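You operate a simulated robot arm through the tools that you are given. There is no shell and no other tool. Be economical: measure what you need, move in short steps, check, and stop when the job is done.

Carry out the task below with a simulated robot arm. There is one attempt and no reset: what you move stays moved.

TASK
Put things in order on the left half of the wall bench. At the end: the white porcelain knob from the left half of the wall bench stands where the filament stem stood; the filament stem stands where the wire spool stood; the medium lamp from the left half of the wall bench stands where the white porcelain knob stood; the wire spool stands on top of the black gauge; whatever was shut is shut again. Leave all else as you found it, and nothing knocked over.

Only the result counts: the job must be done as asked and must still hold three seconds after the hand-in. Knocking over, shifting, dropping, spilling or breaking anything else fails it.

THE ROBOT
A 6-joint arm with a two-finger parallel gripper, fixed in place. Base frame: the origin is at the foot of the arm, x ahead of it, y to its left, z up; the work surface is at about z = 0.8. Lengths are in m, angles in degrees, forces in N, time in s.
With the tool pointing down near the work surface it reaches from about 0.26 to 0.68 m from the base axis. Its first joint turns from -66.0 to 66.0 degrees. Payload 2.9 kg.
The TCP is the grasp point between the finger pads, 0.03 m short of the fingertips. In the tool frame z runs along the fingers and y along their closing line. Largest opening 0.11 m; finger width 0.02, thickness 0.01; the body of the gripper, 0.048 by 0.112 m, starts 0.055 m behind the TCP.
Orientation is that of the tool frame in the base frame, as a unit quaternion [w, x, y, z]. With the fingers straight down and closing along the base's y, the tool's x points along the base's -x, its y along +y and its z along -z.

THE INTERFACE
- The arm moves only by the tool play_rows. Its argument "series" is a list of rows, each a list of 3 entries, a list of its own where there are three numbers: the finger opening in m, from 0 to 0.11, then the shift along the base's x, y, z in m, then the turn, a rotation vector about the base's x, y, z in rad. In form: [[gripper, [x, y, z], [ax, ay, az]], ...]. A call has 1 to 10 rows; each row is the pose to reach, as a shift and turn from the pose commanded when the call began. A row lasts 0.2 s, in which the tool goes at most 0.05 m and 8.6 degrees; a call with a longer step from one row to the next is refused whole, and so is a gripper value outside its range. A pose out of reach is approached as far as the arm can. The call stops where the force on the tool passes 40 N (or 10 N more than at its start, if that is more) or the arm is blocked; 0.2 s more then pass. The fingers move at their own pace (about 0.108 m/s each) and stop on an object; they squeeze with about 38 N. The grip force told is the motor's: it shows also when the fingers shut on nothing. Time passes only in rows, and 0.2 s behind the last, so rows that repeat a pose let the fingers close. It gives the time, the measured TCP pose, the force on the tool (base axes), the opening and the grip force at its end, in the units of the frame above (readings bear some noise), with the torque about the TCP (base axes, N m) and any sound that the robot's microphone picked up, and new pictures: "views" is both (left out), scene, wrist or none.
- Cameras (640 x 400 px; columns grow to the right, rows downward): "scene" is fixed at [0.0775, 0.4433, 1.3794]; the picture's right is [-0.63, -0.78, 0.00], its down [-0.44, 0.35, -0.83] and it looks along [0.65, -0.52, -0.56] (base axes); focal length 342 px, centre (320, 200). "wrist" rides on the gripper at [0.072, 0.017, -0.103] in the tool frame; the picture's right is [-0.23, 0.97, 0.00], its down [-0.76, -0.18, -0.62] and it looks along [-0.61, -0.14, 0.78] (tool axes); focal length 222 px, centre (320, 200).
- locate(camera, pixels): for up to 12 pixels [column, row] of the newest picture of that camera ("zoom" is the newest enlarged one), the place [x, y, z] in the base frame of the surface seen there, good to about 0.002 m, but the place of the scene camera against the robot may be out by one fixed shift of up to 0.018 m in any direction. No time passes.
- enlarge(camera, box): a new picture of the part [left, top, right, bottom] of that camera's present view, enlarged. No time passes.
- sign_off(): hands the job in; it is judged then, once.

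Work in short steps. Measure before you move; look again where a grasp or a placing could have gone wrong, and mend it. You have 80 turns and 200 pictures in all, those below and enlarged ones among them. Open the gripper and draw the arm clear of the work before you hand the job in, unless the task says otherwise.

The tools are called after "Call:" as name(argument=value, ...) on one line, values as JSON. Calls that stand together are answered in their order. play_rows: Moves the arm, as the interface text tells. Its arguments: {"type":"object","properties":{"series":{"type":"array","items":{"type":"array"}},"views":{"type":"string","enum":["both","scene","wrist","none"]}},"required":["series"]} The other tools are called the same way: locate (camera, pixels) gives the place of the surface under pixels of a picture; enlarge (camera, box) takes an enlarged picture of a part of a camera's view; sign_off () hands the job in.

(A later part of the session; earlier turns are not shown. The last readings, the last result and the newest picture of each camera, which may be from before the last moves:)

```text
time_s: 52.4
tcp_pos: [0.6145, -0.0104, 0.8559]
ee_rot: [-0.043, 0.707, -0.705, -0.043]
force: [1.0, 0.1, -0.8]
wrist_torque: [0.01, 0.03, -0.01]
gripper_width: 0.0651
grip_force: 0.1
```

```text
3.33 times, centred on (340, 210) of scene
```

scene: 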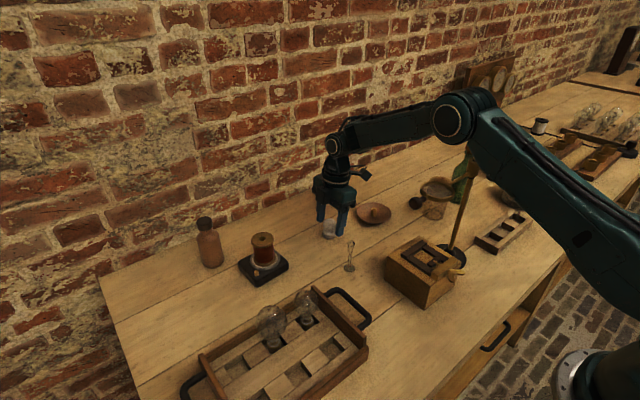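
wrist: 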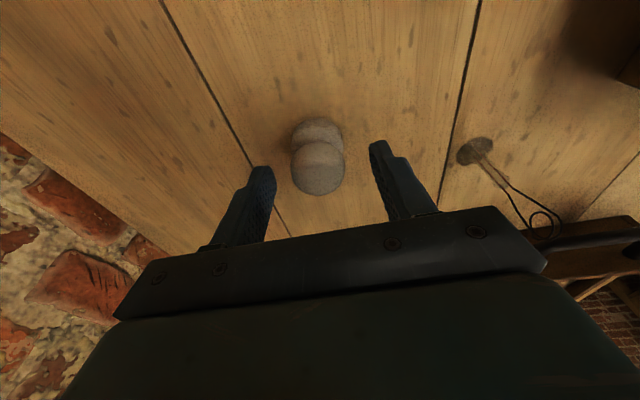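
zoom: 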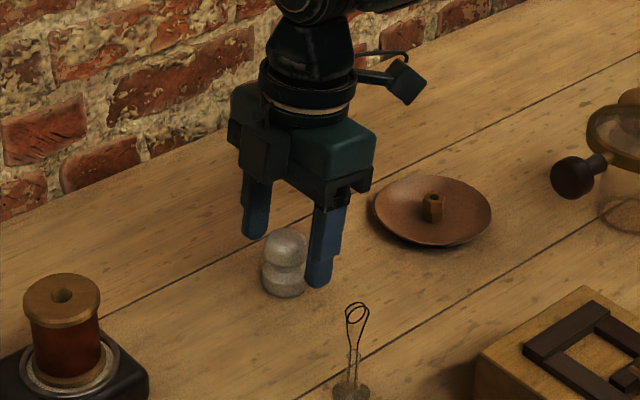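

Well centred within a few mm. Adjust 2 mm and close on the knob head, then lift slightly.

Call:
play_rows(series=[[0.065, [0.001, -0.002, 0], [0, 0, 0]], [0.035, [0.001, -0.002, 0], [0, 0, 0]], [0.015, [0.001, -0.002, 0], [0, 0, 0]], [0.015, [0.001, -0.002, 0], [0, 0, 0]], [0.015, [0.001, -0.002, 0.02], [0, 0, 0]], [0.015, [0.001, -0.002, 0.06], [0, 0, 0]], [0.015, [0.001, -0.002, 0.1], [0, 0, 0]]])

Call:
enlarge(camera="wrist", box=[240, 80, 400, 220])

Call:
enlarge(camera="scene", box=[290, 120, 390, 240])

```text
time_s: 54.0
tcp_pos: [0.6136, -0.0118, 0.958]
ee_rot: [-0.042, 0.706, -0.705, -0.043]
force: [-0.4, 1.0, -0.7]
wrist_torque: [-0.04, -0.01, 0.02]
gripper_width: 0.0334
grip_force: 38.3
```

scene: 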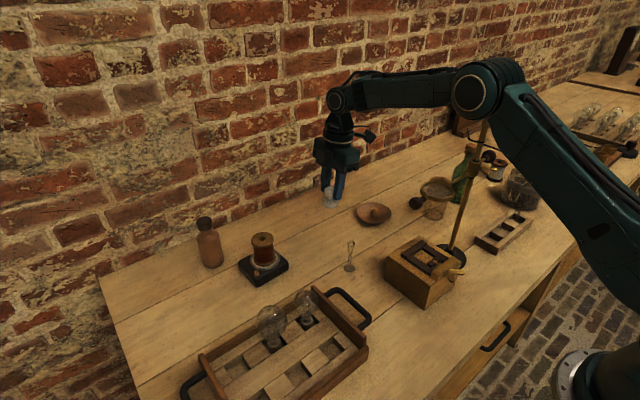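
wrist: 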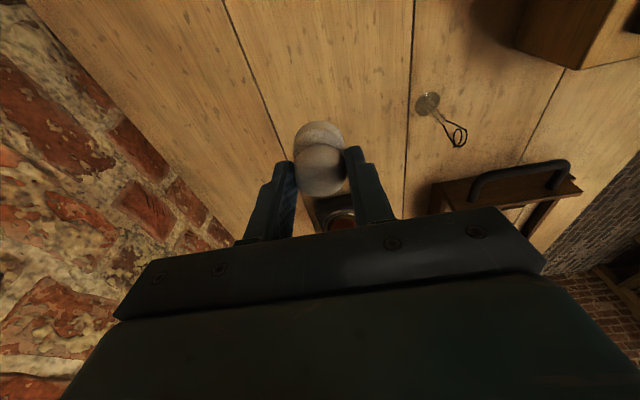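

```text
2.86 times, centred on (320, 150) of wrist
```

zoom: 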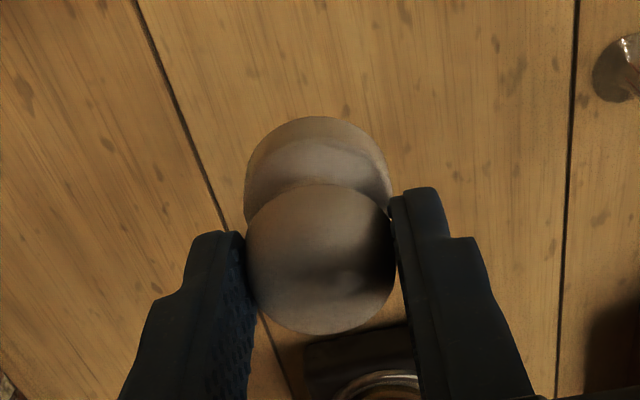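

```text
3.33 times, centred on (340, 180) of scene
```

zoom: 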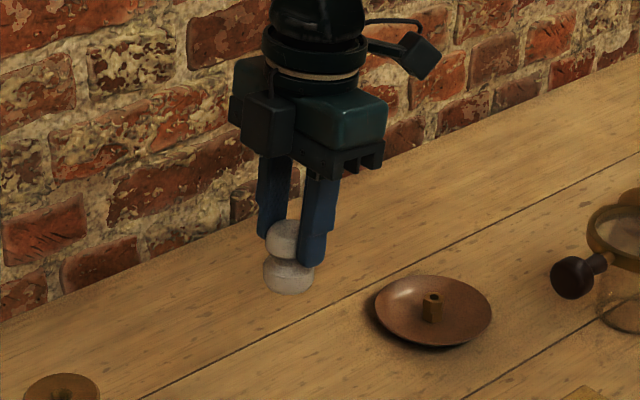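

Knob is held. I check the pole top height for the carry path.

Call:
locate(camera="scene", pixels=[[486, 123], [485, 127], [487, 153]])

Call:
play_rows(series=[[0.015, [0, 0, 0.045], [0, 0, 0]], [0.015, [0, 0, 0.09], [0, 0, 0]], [0.015, [-0.02, 0, 0.135], [0, 0, 0]], [0.015, [-0.04, 0, 0.18], [0, 0, 0]], [0.015, [-0.06, 0, 0.22], [0, 0, 0]], [0.015, [-0.1, -0.01, 0.24], [0, 0, 0]], [0.015, [-0.145, -0.02, 0.25], [0, 0, 0]], [0.015, [-0.19, -0.03, 0.26], [0, 0, 0]], [0.015, [-0.23, -0.05, 0.265], [0, 0, 0]], [0.015, [-0.265, -0.08, 0.265], [0, 0, 0]]], views="scene")

```text
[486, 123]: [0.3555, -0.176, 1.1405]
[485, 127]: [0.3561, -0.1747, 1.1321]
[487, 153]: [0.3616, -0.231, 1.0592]
```

```text
time_s: 56.2
tcp_pos: [0.3541, -0.0932, 1.2235]
ee_rot: [-0.043, 0.707, -0.705, -0.043]
force: [0.8, -0.4, -0.3]
wrist_torque: [0.01, -0.05, -0.01]
gripper_width: 0.0334
grip_force: 37.9
out of reach, approached as far as the arm can: row 2, 3, 4, 5, 6, 7, 8, 9
```

scene: 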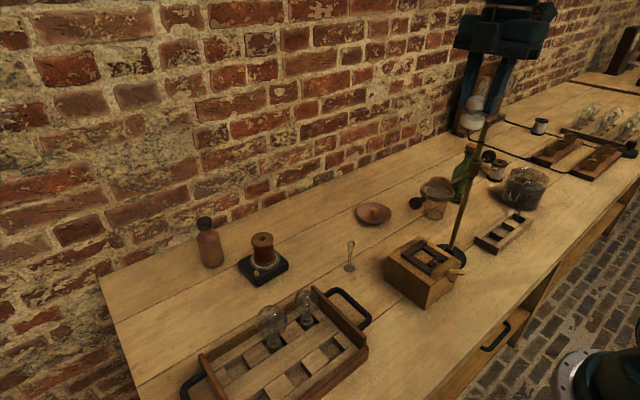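

Knob bottom is ~1.17, above the pole top (~1.155); I also swing clear at x≈0.30 and go to above the empty slot.

Call:
play_rows(series=[[0.015, [-0.035, 0, 0], [0, 0, 0]], [0.015, [-0.055, -0.035, 0], [0, 0, 0]], [0.015, [-0.055, -0.08, 0], [0, 0, 0]], [0.015, [-0.055, -0.125, 0], [0, 0, 0]], [0.015, [-0.05, -0.17, 0], [0, 0, 0]], [0.015, [-0.025, -0.212, 0], [0, 0, 0]], [0.015, [-0.025, -0.212, -0.045], [0, 0, 0]], [0.015, [-0.025, -0.212, -0.09], [0, 0, 0]], [0.015, [-0.025, -0.212, -0.135], [0, 0, 0]], [0.015, [-0.025, -0.212, -0.18], [0, 0, 0]]])

Call:
enlarge(camera="wrist", box=[240, 40, 400, 220])

```text
time_s: 58.4
tcp_pos: [0.326, -0.3039, 1.0453]
ee_rot: [-0.041, 0.706, -0.705, -0.043]
force: [0.3, -0.6, -0.9]
wrist_torque: [-0.01, 0.04, 0.03]
gripper_width: 0.0337
grip_force: 38.1
out of reach, approached as far as the arm can: row 4, 5, 6
```

scene: 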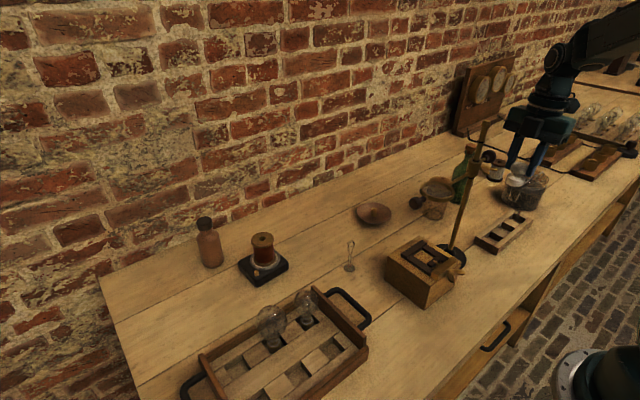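
wrist: 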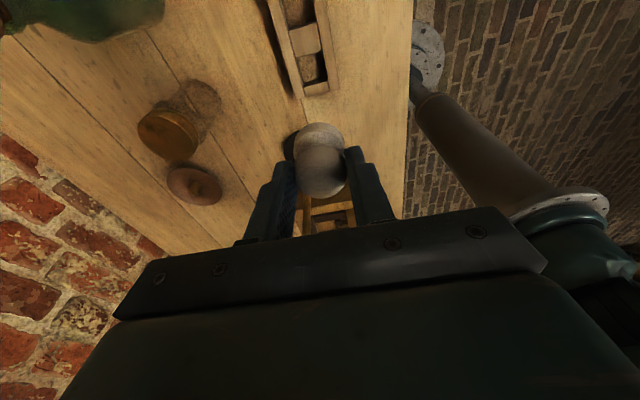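

```text
2.22 times, centred on (320, 130) of wrist
```

zoom: 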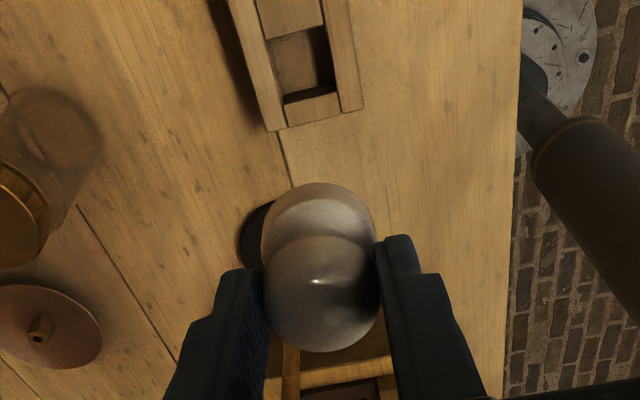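

Call:
enlarge(camera="wrist", box=[270, 30, 350, 110])

```text
5.00 times, centred on (310, 70) of wrist
```

zoom: 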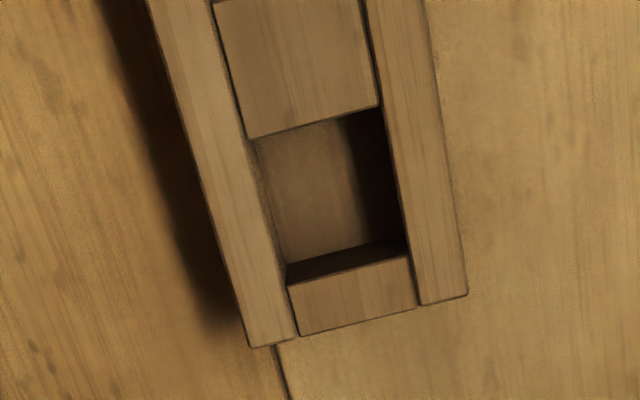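

Call:
locate(camera="zoom", pixels=[[256, 205], [404, 180], [247, 132], [376, 100], [294, 292], [408, 262], [312, 205], [310, 130], [350, 275], [395, 190], [270, 200], [345, 232]])

```text
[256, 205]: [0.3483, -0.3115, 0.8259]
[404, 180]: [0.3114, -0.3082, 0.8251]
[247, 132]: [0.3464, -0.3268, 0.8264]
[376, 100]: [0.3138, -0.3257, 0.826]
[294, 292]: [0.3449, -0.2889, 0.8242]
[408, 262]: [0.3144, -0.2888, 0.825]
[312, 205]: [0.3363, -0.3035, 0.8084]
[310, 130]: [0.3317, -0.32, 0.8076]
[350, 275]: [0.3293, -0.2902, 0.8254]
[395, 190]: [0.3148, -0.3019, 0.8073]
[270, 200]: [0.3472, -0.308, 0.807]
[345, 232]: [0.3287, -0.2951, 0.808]
```

Slot spans x 0.313–0.347, y −0.325…−0.291 (centre ≈ (0.330,−0.308)); the knob base is close to that size. I go just above it and check alignment.

Call:
play_rows(series=[[0.015, [0.004, -0.0055, -0.04], [0, 0, 0]], [0.015, [0.004, -0.0055, -0.08], [0, 0, 0]], [0.015, [0.004, -0.0055, -0.12], [0, 0, 0]], [0.015, [0.004, -0.0055, -0.15], [0, 0, 0]], [0.015, [0.004, -0.0055, -0.15], [0, 0, 0]]])

Call:
enlarge(camera="wrist", box=[260, 70, 380, 190])

Call:
enlarge(camera="scene", box=[460, 170, 550, 260])

```text
time_s: 59.6
tcp_pos: [0.3301, -0.3112, 0.8888]
ee_rot: [-0.043, 0.707, -0.705, -0.042]
force: [-0.4, -0.6, -0.2]
wrist_torque: [-0.01, -0.03, 0.02]
gripper_width: 0.0334
grip_force: 37.9
```

scene: 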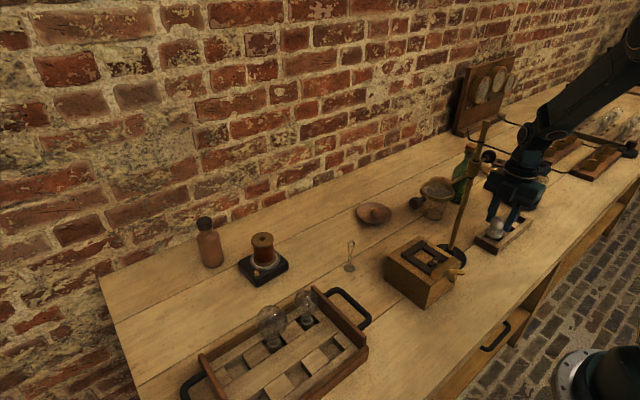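
wrist: 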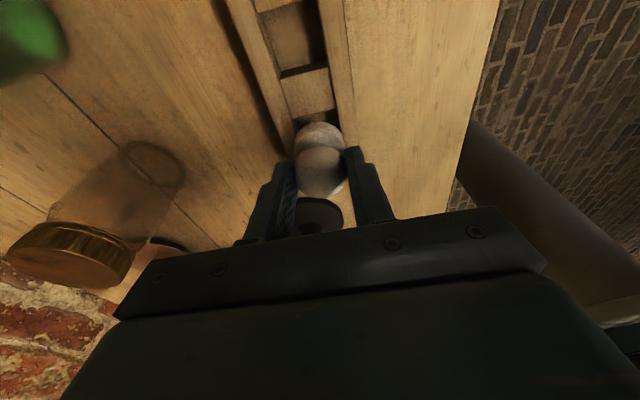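

```text
3.33 times, centred on (320, 130) of wrist
```

zoom: 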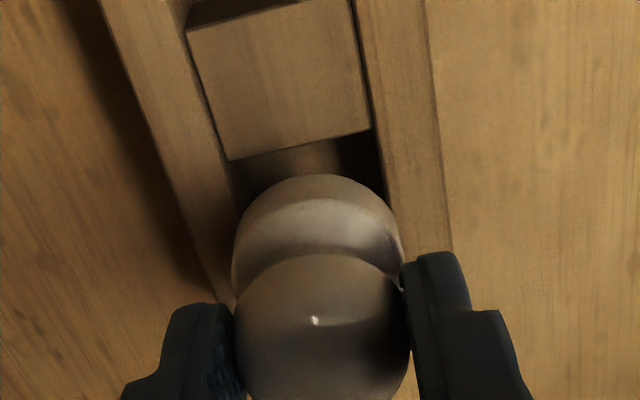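

```text
4.44 times, centred on (505, 215) of scene
```

zoom: 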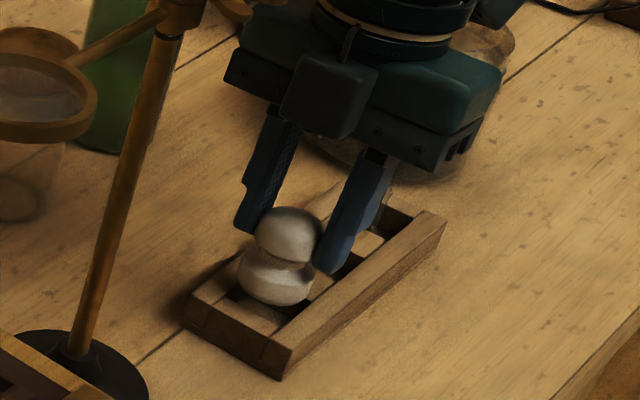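

Measurements show the knob base (~157 px at rim depth) fits the slot (~176 px). I correct +2 mm in y, +0.7 mm in x and lower gently to just below the rim first.

Call:
play_rows(series=[[0.015, [0.0007, 0.002, 0], [0, 0, 0]], [0.015, [0.0007, 0.002, -0.004], [0, 0, 0]], [0.015, [0.0007, 0.002, -0.008], [0, 0, 0]], [0.015, [0.0007, 0.002, -0.011], [0, 0, 0]], [0.015, [0.0007, 0.002, -0.014], [0, 0, 0]]], views="wrist")

Call:
enlarge(camera="wrist", box=[260, 70, 380, 190])

```text
time_s: 60.8
tcp_pos: [0.3303, -0.3093, 0.8783]
ee_rot: [-0.044, 0.707, -0.705, -0.043]
force: [-2.5, 6.4, 24.6]
wrist_torque: [0.45, 0.13, -0.03]
gripper_width: 0.0337
grip_force: 38.6
```

wrist: 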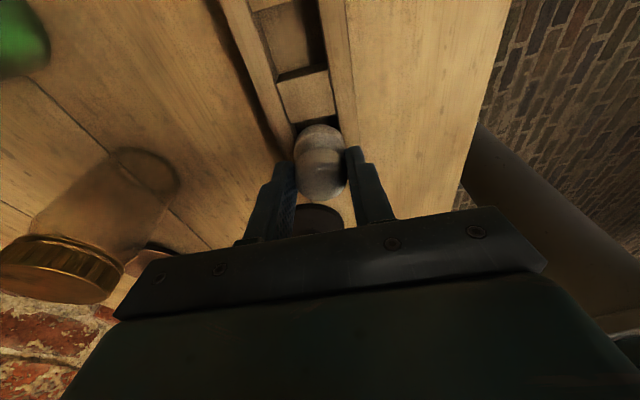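

```text
3.33 times, centred on (320, 130) of wrist
```

zoom: 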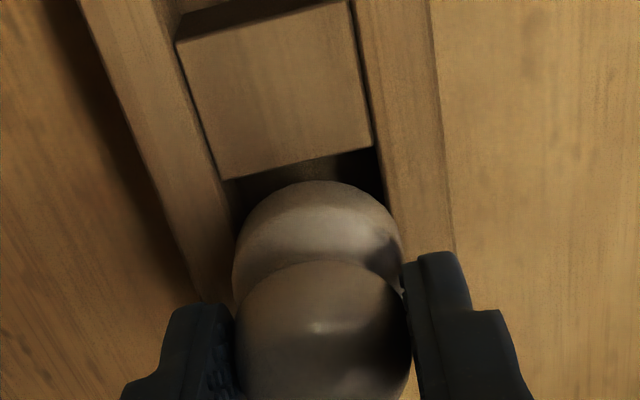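

Contact at rim height (24 N up). I lift 2 mm and locate rim edges and the knob's base outline from this close view.

Call:
play_rows(series=[[0.015, [0, 0, 0.004], [0, 0, 0]], [0.015, [0, 0, 0.005], [0, 0, 0]]], views="wrist")

Call:
enlarge(camera="wrist", box=[280, 90, 360, 170])

Call:
enlarge(camera="scene", box=[475, 205, 535, 255])

```text
time_s: 61.4
tcp_pos: [0.3315, -0.309, 0.8813]
ee_rot: [-0.043, 0.707, -0.705, -0.042]
force: [-0.2, 0.1, -1.3]
wrist_torque: [-0.01, 0.03, -0.02]
gripper_width: 0.0335
grip_force: 37.8
```

wrist: 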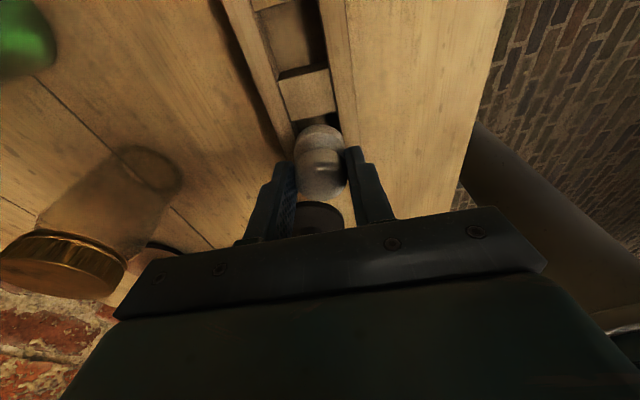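

```text
5.00 times, centred on (320, 130) of wrist
```

zoom: 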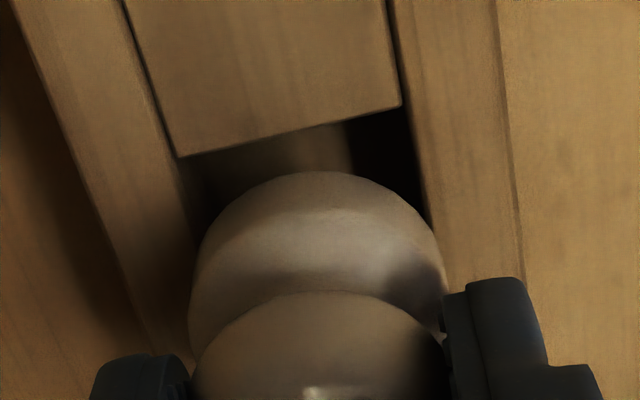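

```text
8.00 times, centred on (505, 230) of scene
```

zoom: 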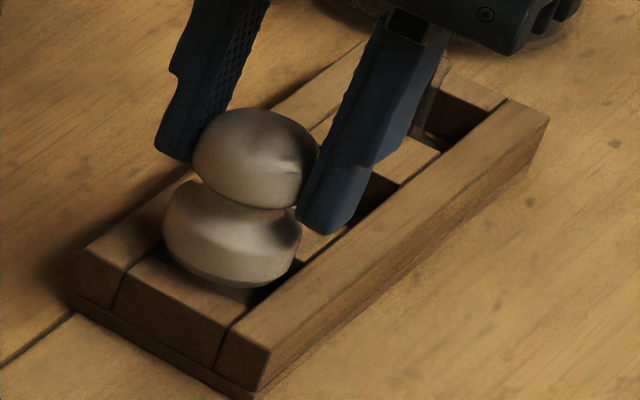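

The close view shows the knob base (~243 px) is wider than the slot (~210 px), so it will stand on the slot's rim. I centre it over the stem's place (−3 mm y) and set it down flat.

Call:
play_rows(series=[[0.015, [-0.0005, -0.003, 0.001], [0, 0, 0]], [0.015, [-0.0005, -0.003, -0.001], [0, 0, 0]], [0.015, [-0.0005, -0.003, -0.002], [0, 0, 0]], [0.015, [-0.0005, -0.003, -0.003], [0, 0, 0]]], views="both")

Call:
enlarge(camera="wrist", box=[280, 90, 360, 170])

Call:
enlarge(camera="scene", box=[475, 205, 535, 255])

```text
time_s: 62.4
tcp_pos: [0.33, -0.3117, 0.8799]
ee_rot: [-0.043, 0.706, -0.705, -0.042]
force: [0.0, 0.1, -1.5]
wrist_torque: [0.02, 0.01, 0.01]
gripper_width: 0.0336
grip_force: 37.6
```

scene: 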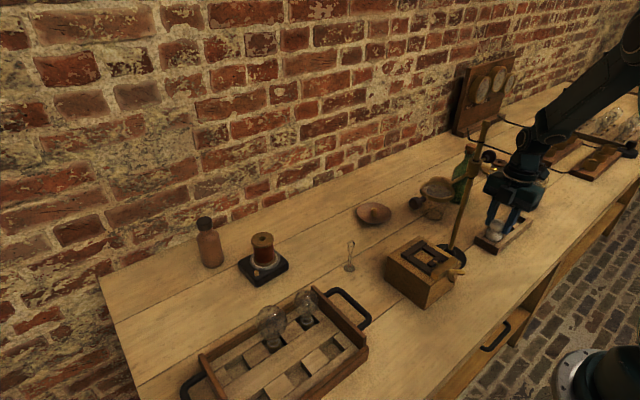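
wrist: 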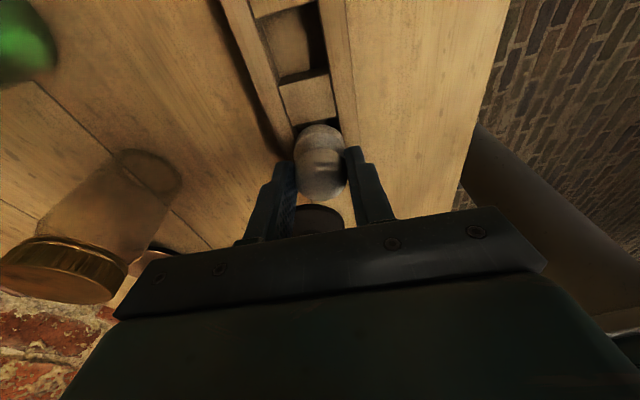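

```text
5.00 times, centred on (320, 130) of wrist
```

zoom: 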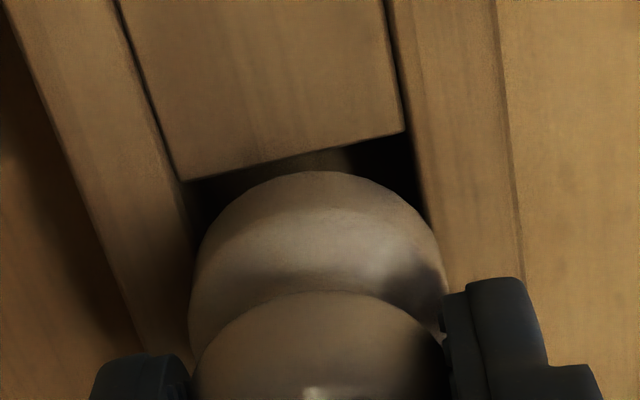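

```text
8.00 times, centred on (505, 230) of scene
```

zoom: 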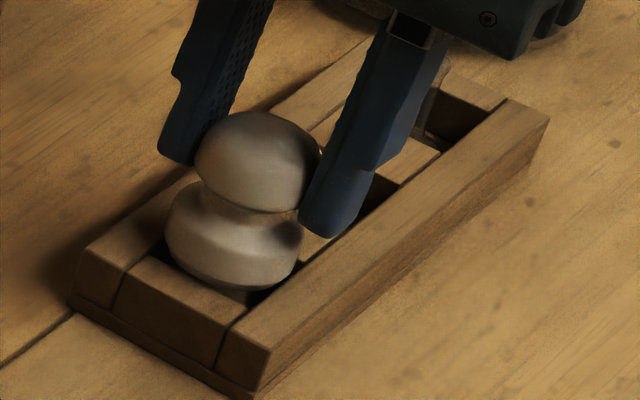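

Still 0.5 mm from contact and now well over the slot. Lower in 1 mm steps and feel.

Call:
play_rows(series=[[0.015, [0, 0, -0.001], [0, 0, 0]], [0.015, [0, 0, -0.002], [0, 0, 0]], [0.015, [0, 0, -0.003], [0, 0, 0]]], views="wrist")

Call:
enlarge(camera="wrist", box=[280, 90, 360, 170])

Call:
enlarge(camera="scene", box=[475, 205, 535, 255])

```text
time_s: 63.2
tcp_pos: [0.3299, -0.312, 0.8786]
ee_rot: [-0.042, 0.707, -0.705, -0.042]
force: [-6.1, 4.8, 23.4]
wrist_torque: [0.53, 0.19, 0.01]
gripper_width: 0.0335
grip_force: 37.7
```

wrist: 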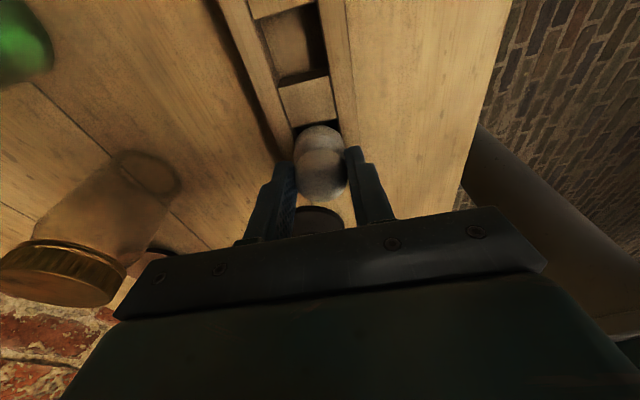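

```text
5.00 times, centred on (320, 130) of wrist
```

zoom: 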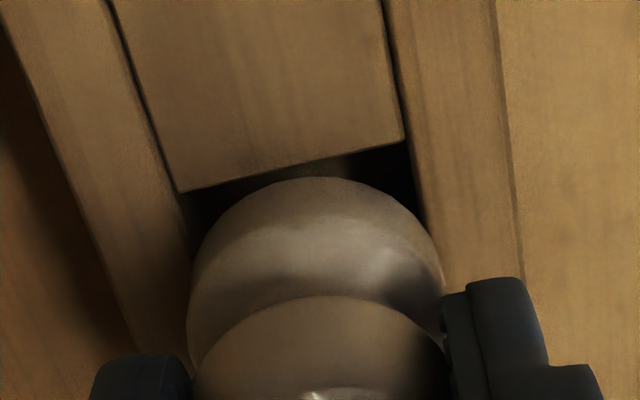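

```text
8.00 times, centred on (505, 230) of scene
```

zoom: 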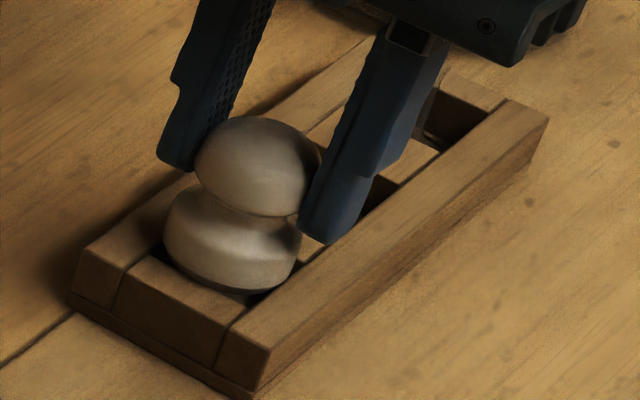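

Contact again, with torque indicating contact on the +x/+y side. I lift 2 mm, shift −1.5 mm in x and y, and lower again.

Call:
play_rows(series=[[0.015, [0, 0, 0.003], [0, 0, 0]], [0.015, [-0.0015, -0.0015, 0.003], [0, 0, 0]], [0.015, [-0.0015, -0.0015, 0.001], [0, 0, 0]], [0.015, [-0.0015, -0.0015, 0], [0, 0, 0]], [0.015, [-0.0015, -0.0015, -0.001], [0, 0, 0]]], views="none")

```text
time_s: 64.4
tcp_pos: [0.3272, -0.3143, 0.8775]
ee_rot: [-0.042, 0.707, -0.705, -0.041]
force: [1.2, 9.0, 23.7]
wrist_torque: [0.18, -0.03, -0.02]
gripper_width: 0.0336
grip_force: 38.0
```

Now the contact is on the −y side with x centred; I go back 0.8 mm in y, set down, and test once more before release.

Call:
play_rows(series=[[0.015, [0, 0, 0.003], [0, 0, 0]], [0.015, [0.0003, 0.0008, 0.003], [0, 0, 0]], [0.015, [0.0003, 0.0008, 0.001], [0, 0, 0]], [0.015, [0.0003, 0.0008, 0.0], [0, 0, 0]]], views="wrist")

Call:
enlarge(camera="scene", box=[475, 205, 535, 255])

```text
time_s: 65.4
tcp_pos: [0.3278, -0.3115, 0.8762]
ee_rot: [-0.042, 0.707, -0.705, -0.042]
force: [-2.5, -1.1, 11.7]
wrist_torque: [0.03, 0.26, 0.0]
gripper_width: 0.0333
grip_force: 38.2
```

wrist: 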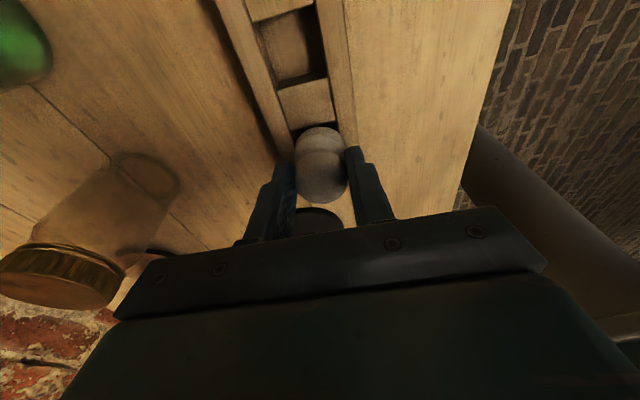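

```text
8.00 times, centred on (505, 230) of scene
```

zoom: 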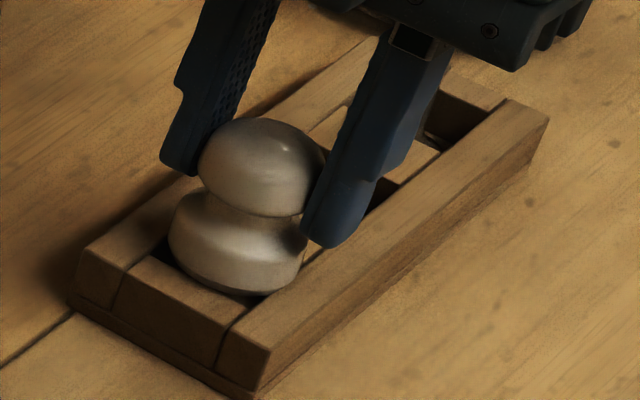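

It has started to enter (z 0.876). Contact is now on the −x side: I nudge +0.8 mm x and keep lowering.

Call:
play_rows(series=[[0.015, [0.0004, -0.0002, 0.001], [0, 0, 0]], [0.015, [0.0009, -0.0003, 0.0], [0, 0, 0]], [0.015, [0.0009, -0.0003, -0.002], [0, 0, 0]], [0.015, [0.0009, -0.0003, -0.004], [0, 0, 0]]], views="none")

```text
time_s: 66.4
tcp_pos: [0.3311, -0.3137, 0.8718]
ee_rot: [-0.042, 0.707, -0.705, -0.04]
force: [1.2, 0.4, 24.4]
wrist_torque: [0.46, -0.1, -0.02]
gripper_width: 0.0335
grip_force: 38.5
```

Descending further (0.872). Contact at +y edge; nudge −1 mm y and continue.

Call:
play_rows(series=[[0.015, [0, -0.0005, 0.001], [0, 0, 0]], [0.015, [0, -0.001, 0.0], [0, 0, 0]], [0.015, [0, -0.001, -0.003], [0, 0, 0]], [0.015, [0, -0.001, -0.005], [0, 0, 0]]], views="wrist")

Call:
enlarge(camera="scene", box=[475, 205, 535, 255])

```text
time_s: 67.2
tcp_pos: [0.3305, -0.3141, 0.8708]
ee_rot: [-0.041, 0.706, -0.706, -0.042]
force: [-0.9, 1.7, 5.4]
wrist_torque: [0.04, 0.17, -0.02]
gripper_width: 0.0334
grip_force: 38.6
stopped in row 4: the force on the tool passed its limit at 44 N (the readings are from after the stop); the commanded pose is now the measured one
```

wrist: 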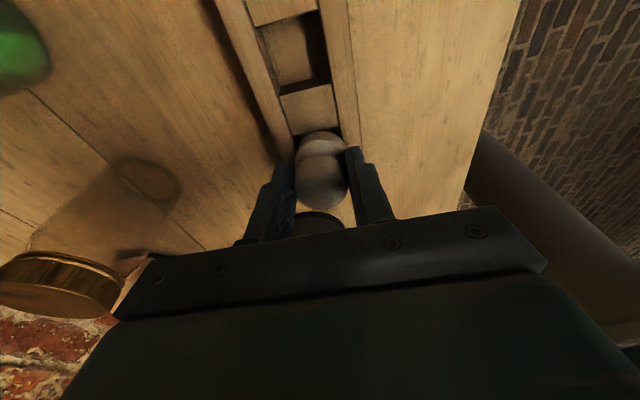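

```text
8.00 times, centred on (505, 230) of scene
```

zoom: 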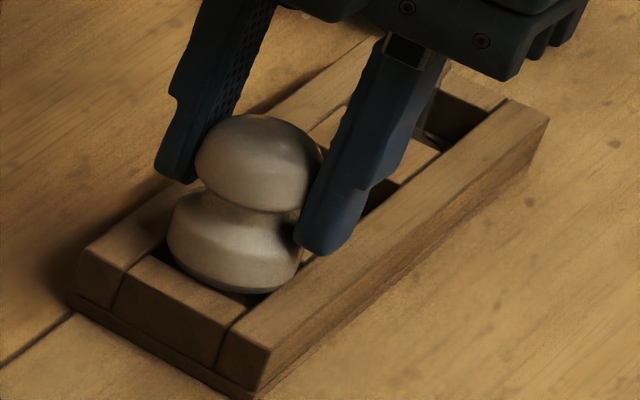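

The scene zoom shows the knob base still at the rim: the fingers slid down over the head instead. I release gently and inspect how it stands.

Call:
play_rows(series=[[0.034, [0, 0, 0], [0, 0, 0]], [0.038, [0, 0, 0], [0, 0, 0]], [0.044, [0, 0, 0], [0, 0, 0]], [0.052, [0, 0, 0], [0, 0, 0]], [0.056, [0, 0, 0.0], [0, 0, 0]]], views="wrist")

Call:
enlarge(camera="wrist", box=[270, 80, 370, 200])

Call:
enlarge(camera="scene", box=[475, 205, 535, 255])

```text
time_s: 68.4
tcp_pos: [0.3299, -0.3147, 0.8709]
ee_rot: [-0.041, 0.707, -0.705, -0.043]
force: [-0.2, 0.5, -1.0]
wrist_torque: [0.01, -0.02, -0.04]
gripper_width: 0.0557
grip_force: 0.0
```

wrist: 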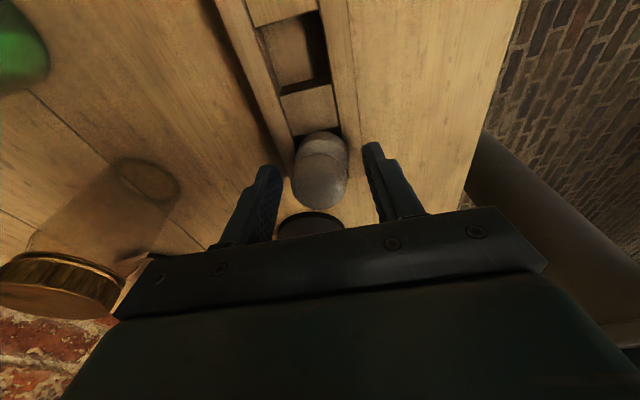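

```text
3.33 times, centred on (320, 140) of wrist
```

zoom: 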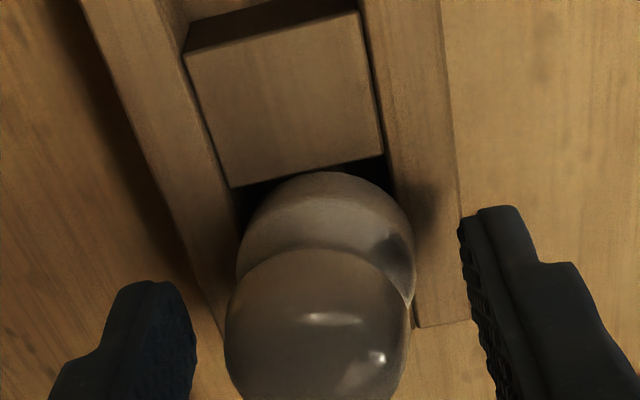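

```text
8.00 times, centred on (505, 230) of scene
```

zoom: 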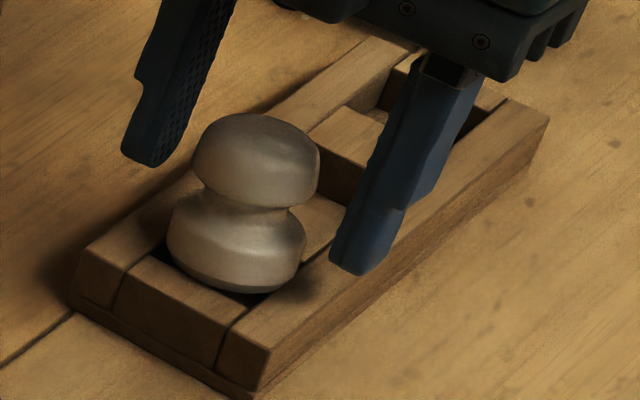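

The knob seems to tilt slightly. I rise clear and look from above.

Call:
play_rows(series=[[0.06, [0, 0.001, 0.03], [0, 0, 0]], [0.07, [0, 0.001, 0.07], [0, 0, 0]], [0.07, [0, 0.001, 0.1], [0, 0, 0]], [0.07, [0, 0.001, 0.1], [0, 0, 0]]], views="both")

Call:
enlarge(camera="wrist", box=[270, 40, 370, 140])

Call:
enlarge(camera="scene", box=[475, 205, 535, 255])

```text
time_s: 69.4
tcp_pos: [0.3308, -0.3135, 0.9715]
ee_rot: [-0.042, 0.707, -0.705, -0.041]
force: [-0.1, 0.4, 0.3]
wrist_torque: [0.03, -0.04, 0.02]
gripper_width: 0.07
grip_force: 0.0
```

scene: 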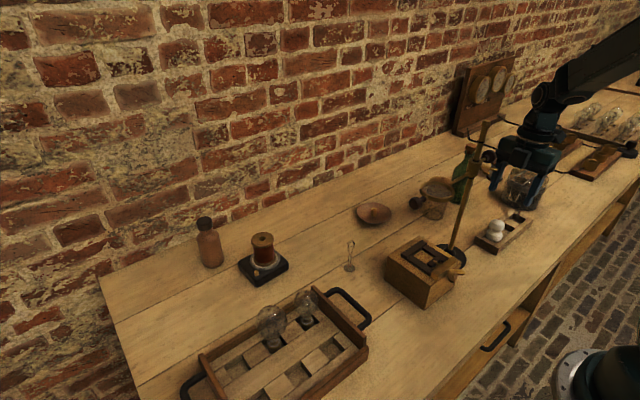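
wrist: 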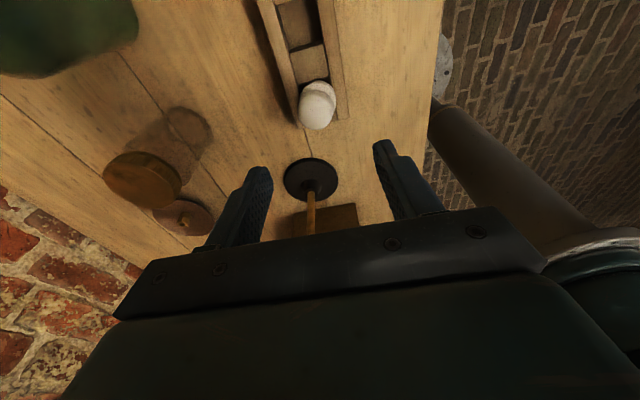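

```text
4.00 times, centred on (320, 90) of wrist
```

zoom: 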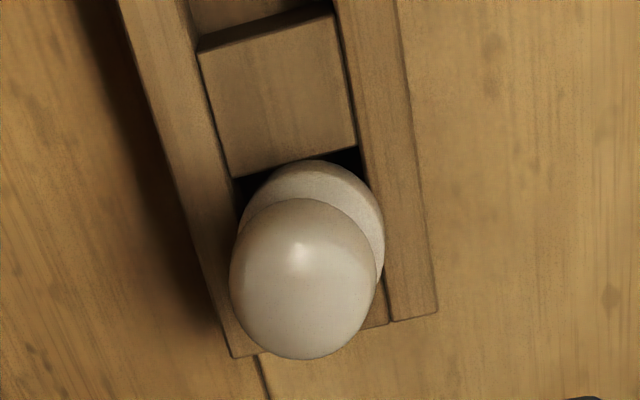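

```text
8.00 times, centred on (505, 230) of scene
```

zoom: 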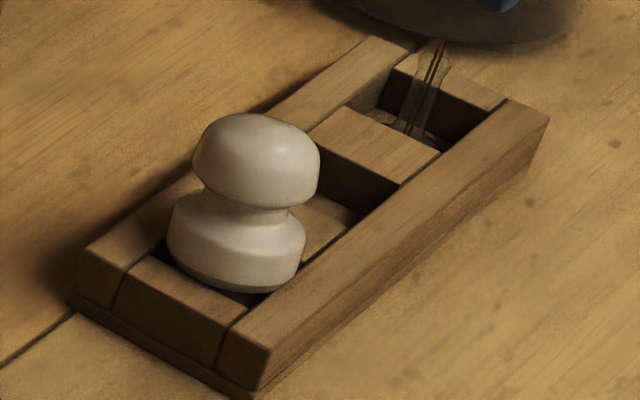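

The knob is resting with one side lower: slightly off in x. I measure the slot's exact centre from the block edges and the knob's position.

Call:
locate(camera="zoom", pixels=[[233, 174], [354, 143], [210, 90], [340, 60], [222, 170], [364, 140], [300, 265], [235, 270], [370, 260], [378, 225], [300, 175], [380, 310]])

```text
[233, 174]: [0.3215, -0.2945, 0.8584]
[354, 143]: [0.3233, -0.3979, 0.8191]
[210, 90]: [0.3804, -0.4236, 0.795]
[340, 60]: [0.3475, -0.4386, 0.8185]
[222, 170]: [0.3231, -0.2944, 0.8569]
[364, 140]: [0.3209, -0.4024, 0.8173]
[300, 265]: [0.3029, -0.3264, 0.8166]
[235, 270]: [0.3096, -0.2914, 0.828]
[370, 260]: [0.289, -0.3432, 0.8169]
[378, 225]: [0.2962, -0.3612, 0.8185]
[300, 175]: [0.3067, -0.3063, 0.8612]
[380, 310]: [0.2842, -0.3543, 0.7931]
```

Call:
locate(camera="wrist", pixels=[[298, 84], [328.5, 76], [292.5, 62.5], [325, 55], [295, 82.5], [331, 75], [315, 105], [335, 97], [299, 95], [318, 82], [336, 100], [315, 116]])

Call:
enlarge(camera="wrist", box=[290, 60, 350, 140])

```text
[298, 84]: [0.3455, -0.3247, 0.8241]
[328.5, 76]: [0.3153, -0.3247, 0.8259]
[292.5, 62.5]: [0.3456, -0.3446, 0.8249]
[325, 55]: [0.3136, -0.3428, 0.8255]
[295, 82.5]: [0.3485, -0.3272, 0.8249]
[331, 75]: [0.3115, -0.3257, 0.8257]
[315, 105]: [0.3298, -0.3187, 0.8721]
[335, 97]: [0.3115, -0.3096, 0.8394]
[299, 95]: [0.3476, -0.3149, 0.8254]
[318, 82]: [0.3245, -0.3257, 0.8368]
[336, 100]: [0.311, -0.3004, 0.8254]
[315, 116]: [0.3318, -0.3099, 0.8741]
```

```text
5.00 times, centred on (320, 100) of wrist
```

zoom: 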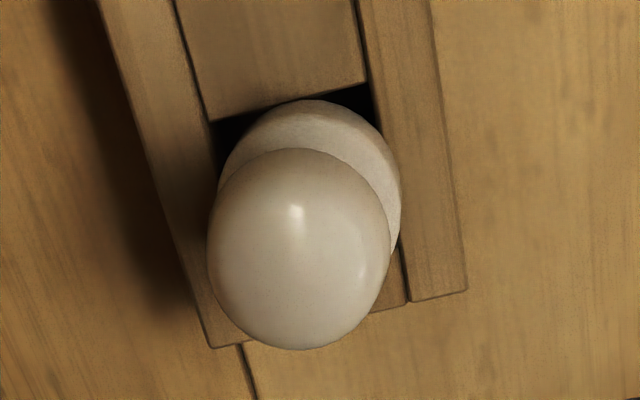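

Slot centre is (0.3304,−0.3076), 33 mm square; the knob (36 mm) stands on its rim, tilted ~4°. I'll squeeze its base at that centre to level and centre it.

Call:
play_rows(series=[[0.065, [0, 0.002, -0.04], [0, 0, 0]], [0.065, [0, 0.002, -0.08], [0, 0, 0]], [0.065, [0, 0.002, -0.1], [0, 0, 0]], [0.065, [0, 0.002, -0.109], [0, 0, 0]], [0.065, [0, 0.002, -0.109], [0, 0, 0]]], views="both")

Call:
enlarge(camera="wrist", box=[260, 90, 380, 210])

Call:
enlarge(camera="scene", box=[475, 205, 535, 255])

```text
time_s: 70.6
tcp_pos: [0.329, -0.3123, 0.8625]
ee_rot: [-0.042, 0.707, -0.705, -0.042]
force: [0.4, -0.4, 0.4]
wrist_torque: [-0.02, -0.02, -0.01]
gripper_width: 0.065
grip_force: 0.1
```

scene: 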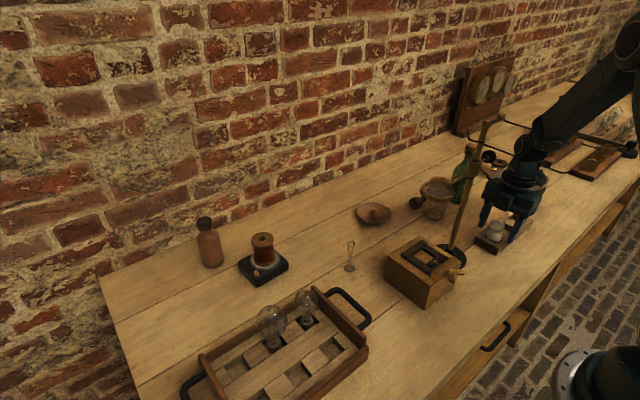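
wrist: 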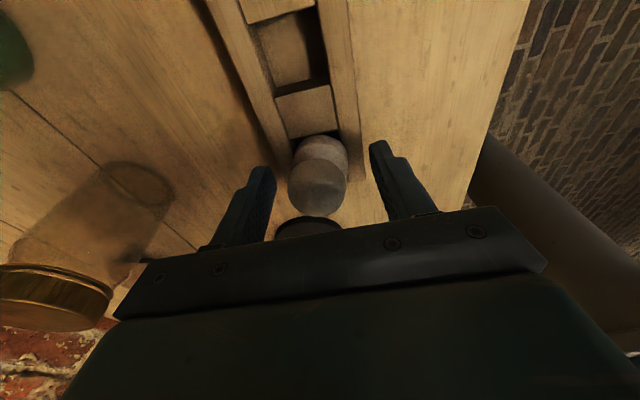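

```text
3.33 times, centred on (320, 150) of wrist
```

zoom: 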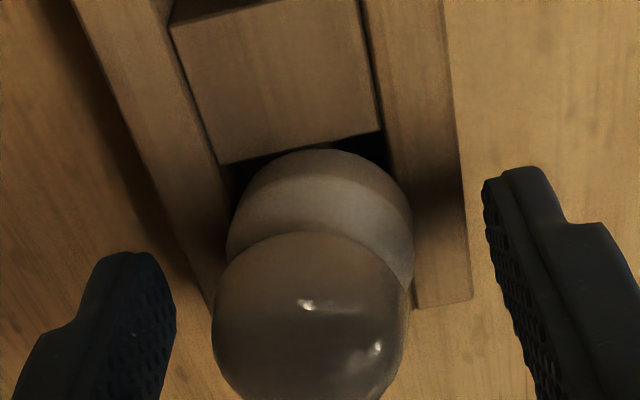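

```text
8.00 times, centred on (505, 230) of scene
```

zoom: 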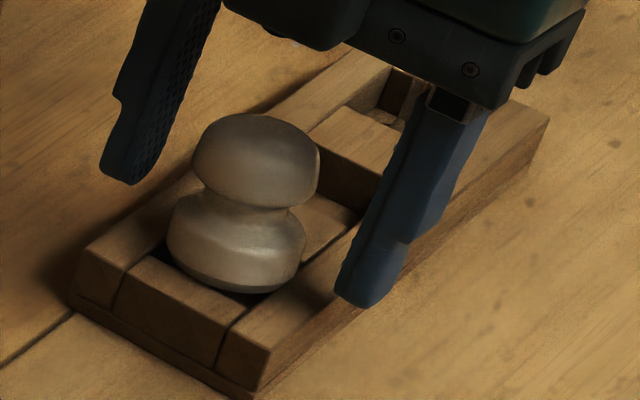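

Fingers straddle the base. Lower 2 mm, x +1 mm, squeeze.

Call:
play_rows(series=[[0.065, [0.001, 0, -0.002], [0, 0, 0]], [0.045, [0.001, 0, -0.002], [0, 0, 0]], [0.034, [0.001, 0, -0.002], [0, 0, 0]], [0.03, [0.001, 0, -0.002], [0, 0, 0]], [0.03, [0.001, 0, -0.002], [0, 0, 0]]], views="both")

Call:
enlarge(camera="wrist", box=[260, 90, 380, 210])

Call:
enlarge(camera="scene", box=[475, 205, 535, 255])

```text
time_s: 71.8
tcp_pos: [0.3306, -0.3117, 0.8605]
ee_rot: [0.042, -0.706, 0.706, 0.044]
force: [-8.5, -0.2, 0.4]
wrist_torque: [-0.03, 0.32, 0.04]
gripper_width: 0.0367
grip_force: 38.0
```

scene: 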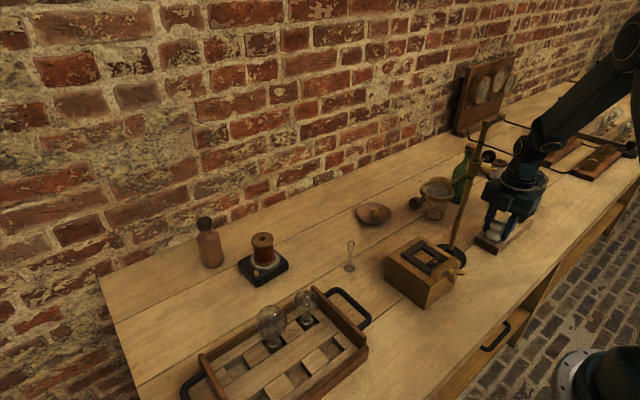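
wrist: 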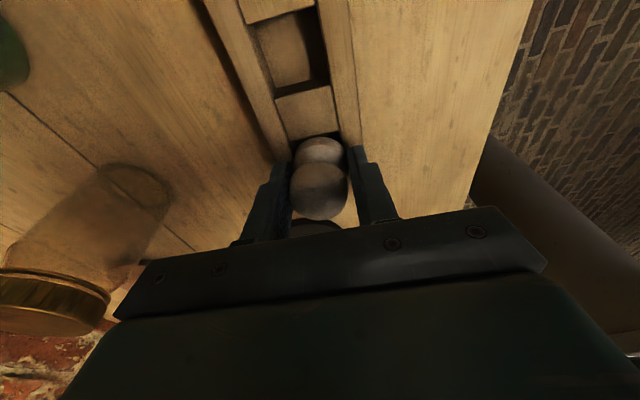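

```text
3.33 times, centred on (320, 150) of wrist
```

zoom: 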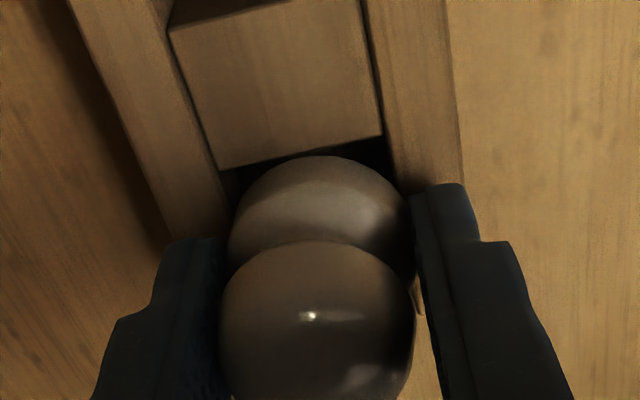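

```text
8.00 times, centred on (505, 230) of scene
```

zoom: 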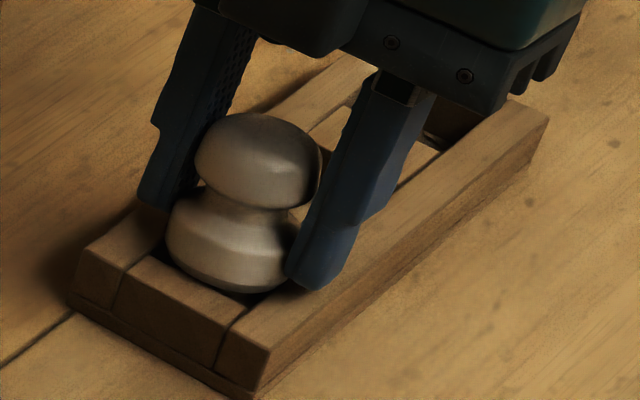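

Base is 36.7 mm; there is an 8 N sideways force, so the bevel is pressing one edge. I lift 4 mm and lower again with this firm grip at the slot's centre.

Call:
play_rows(series=[[0.03, [0, 0, 0.004], [0, 0, 0]], [0.03, [-0.0005, 0, 0.004], [0, 0, 0]], [0.03, [-0.0005, 0, 0.002], [0, 0, 0]], [0.03, [-0.0005, 0, 0.001], [0, 0, 0]], [0.03, [-0.0005, 0, 0.0], [0, 0, 0]]], views="none")

```text
time_s: 73.0
tcp_pos: [0.3321, -0.3116, 0.861]
ee_rot: [-0.042, 0.706, -0.705, -0.041]
force: [-0.8, 1.5, 10.9]
wrist_torque: [0.02, -0.15, 0.05]
gripper_width: 0.0364
grip_force: 38.6
```

Contact on the +x side only; shift −1.2 mm in x and set down again.

Call:
play_rows(series=[[0.03, [0, 0, 0.003], [0, 0, 0]], [0.03, [-0.0012, 0, 0.003], [0, 0, 0]], [0.03, [-0.0012, 0, 0.001], [0, 0, 0]], [0.03, [-0.0012, 0, 0.0], [0, 0, 0]], [0.03, [-0.0012, 0, -0.001], [0, 0, 0]]], views="none")

```text
time_s: 74.2
tcp_pos: [0.3303, -0.3115, 0.8588]
ee_rot: [-0.042, 0.706, -0.706, -0.042]
force: [-8.6, 4.6, 25.7]
wrist_torque: [0.25, 0.36, 0.04]
gripper_width: 0.0363
grip_force: 38.4
```

Contact is now centred (moment arm < 3 mm). Release slowly and inspect.

Call:
play_rows(series=[[0.03, [0, 0, 0.001], [0, 0, 0]], [0.037, [0, 0, 0.001], [0, 0, 0]], [0.04, [0, 0, 0.001], [0, 0, 0]], [0.05, [0, 0, 0.001], [0, 0, 0]], [0.06, [0, 0, 0.001], [0, 0, 0]], [0.065, [0, 0, 0.03], [0, 0, 0]], [0.07, [0, 0, 0.07], [0, 0, 0]], [0.07, [0, 0, 0.1], [0, 0, 0]], [0.07, [0, 0, 0.1], [0, 0, 0]]], views="both")

Call:
enlarge(camera="wrist", box=[280, 50, 360, 150])

Call:
enlarge(camera="scene", box=[475, 205, 535, 255])

```text
time_s: 76.2
tcp_pos: [0.3292, -0.3104, 0.961]
ee_rot: [-0.042, 0.706, -0.705, -0.043]
force: [0.3, -1.3, -0.3]
wrist_torque: [-0.01, 0.01, 0.0]
gripper_width: 0.0697
grip_force: 0.0
```

scene: 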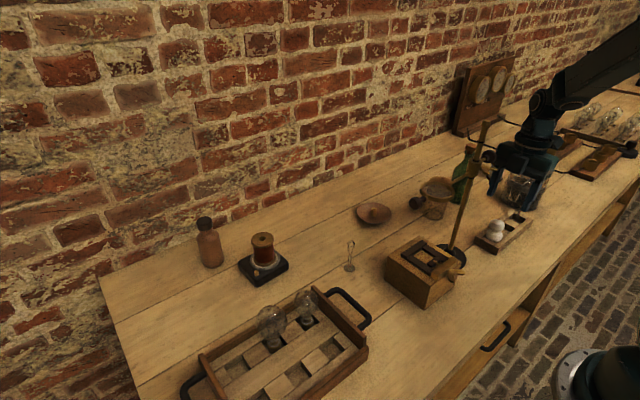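
wrist: 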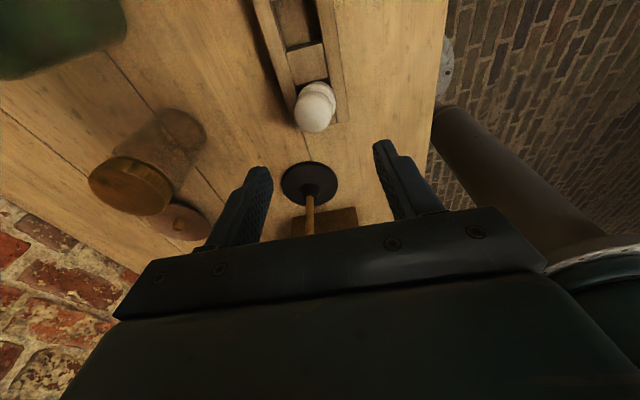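

```text
4.00 times, centred on (320, 100) of wrist
```

zoom: 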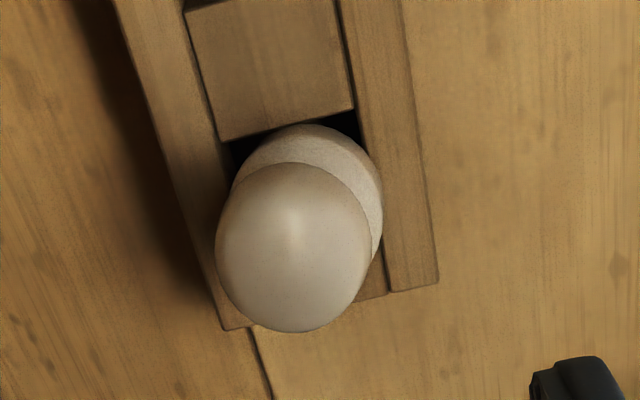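

```text
8.00 times, centred on (505, 230) of scene
```

zoom: 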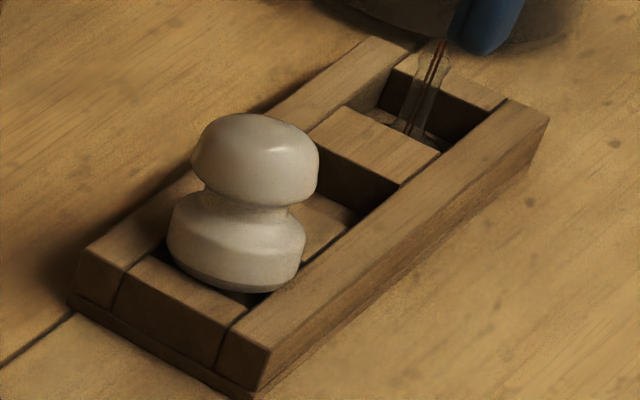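

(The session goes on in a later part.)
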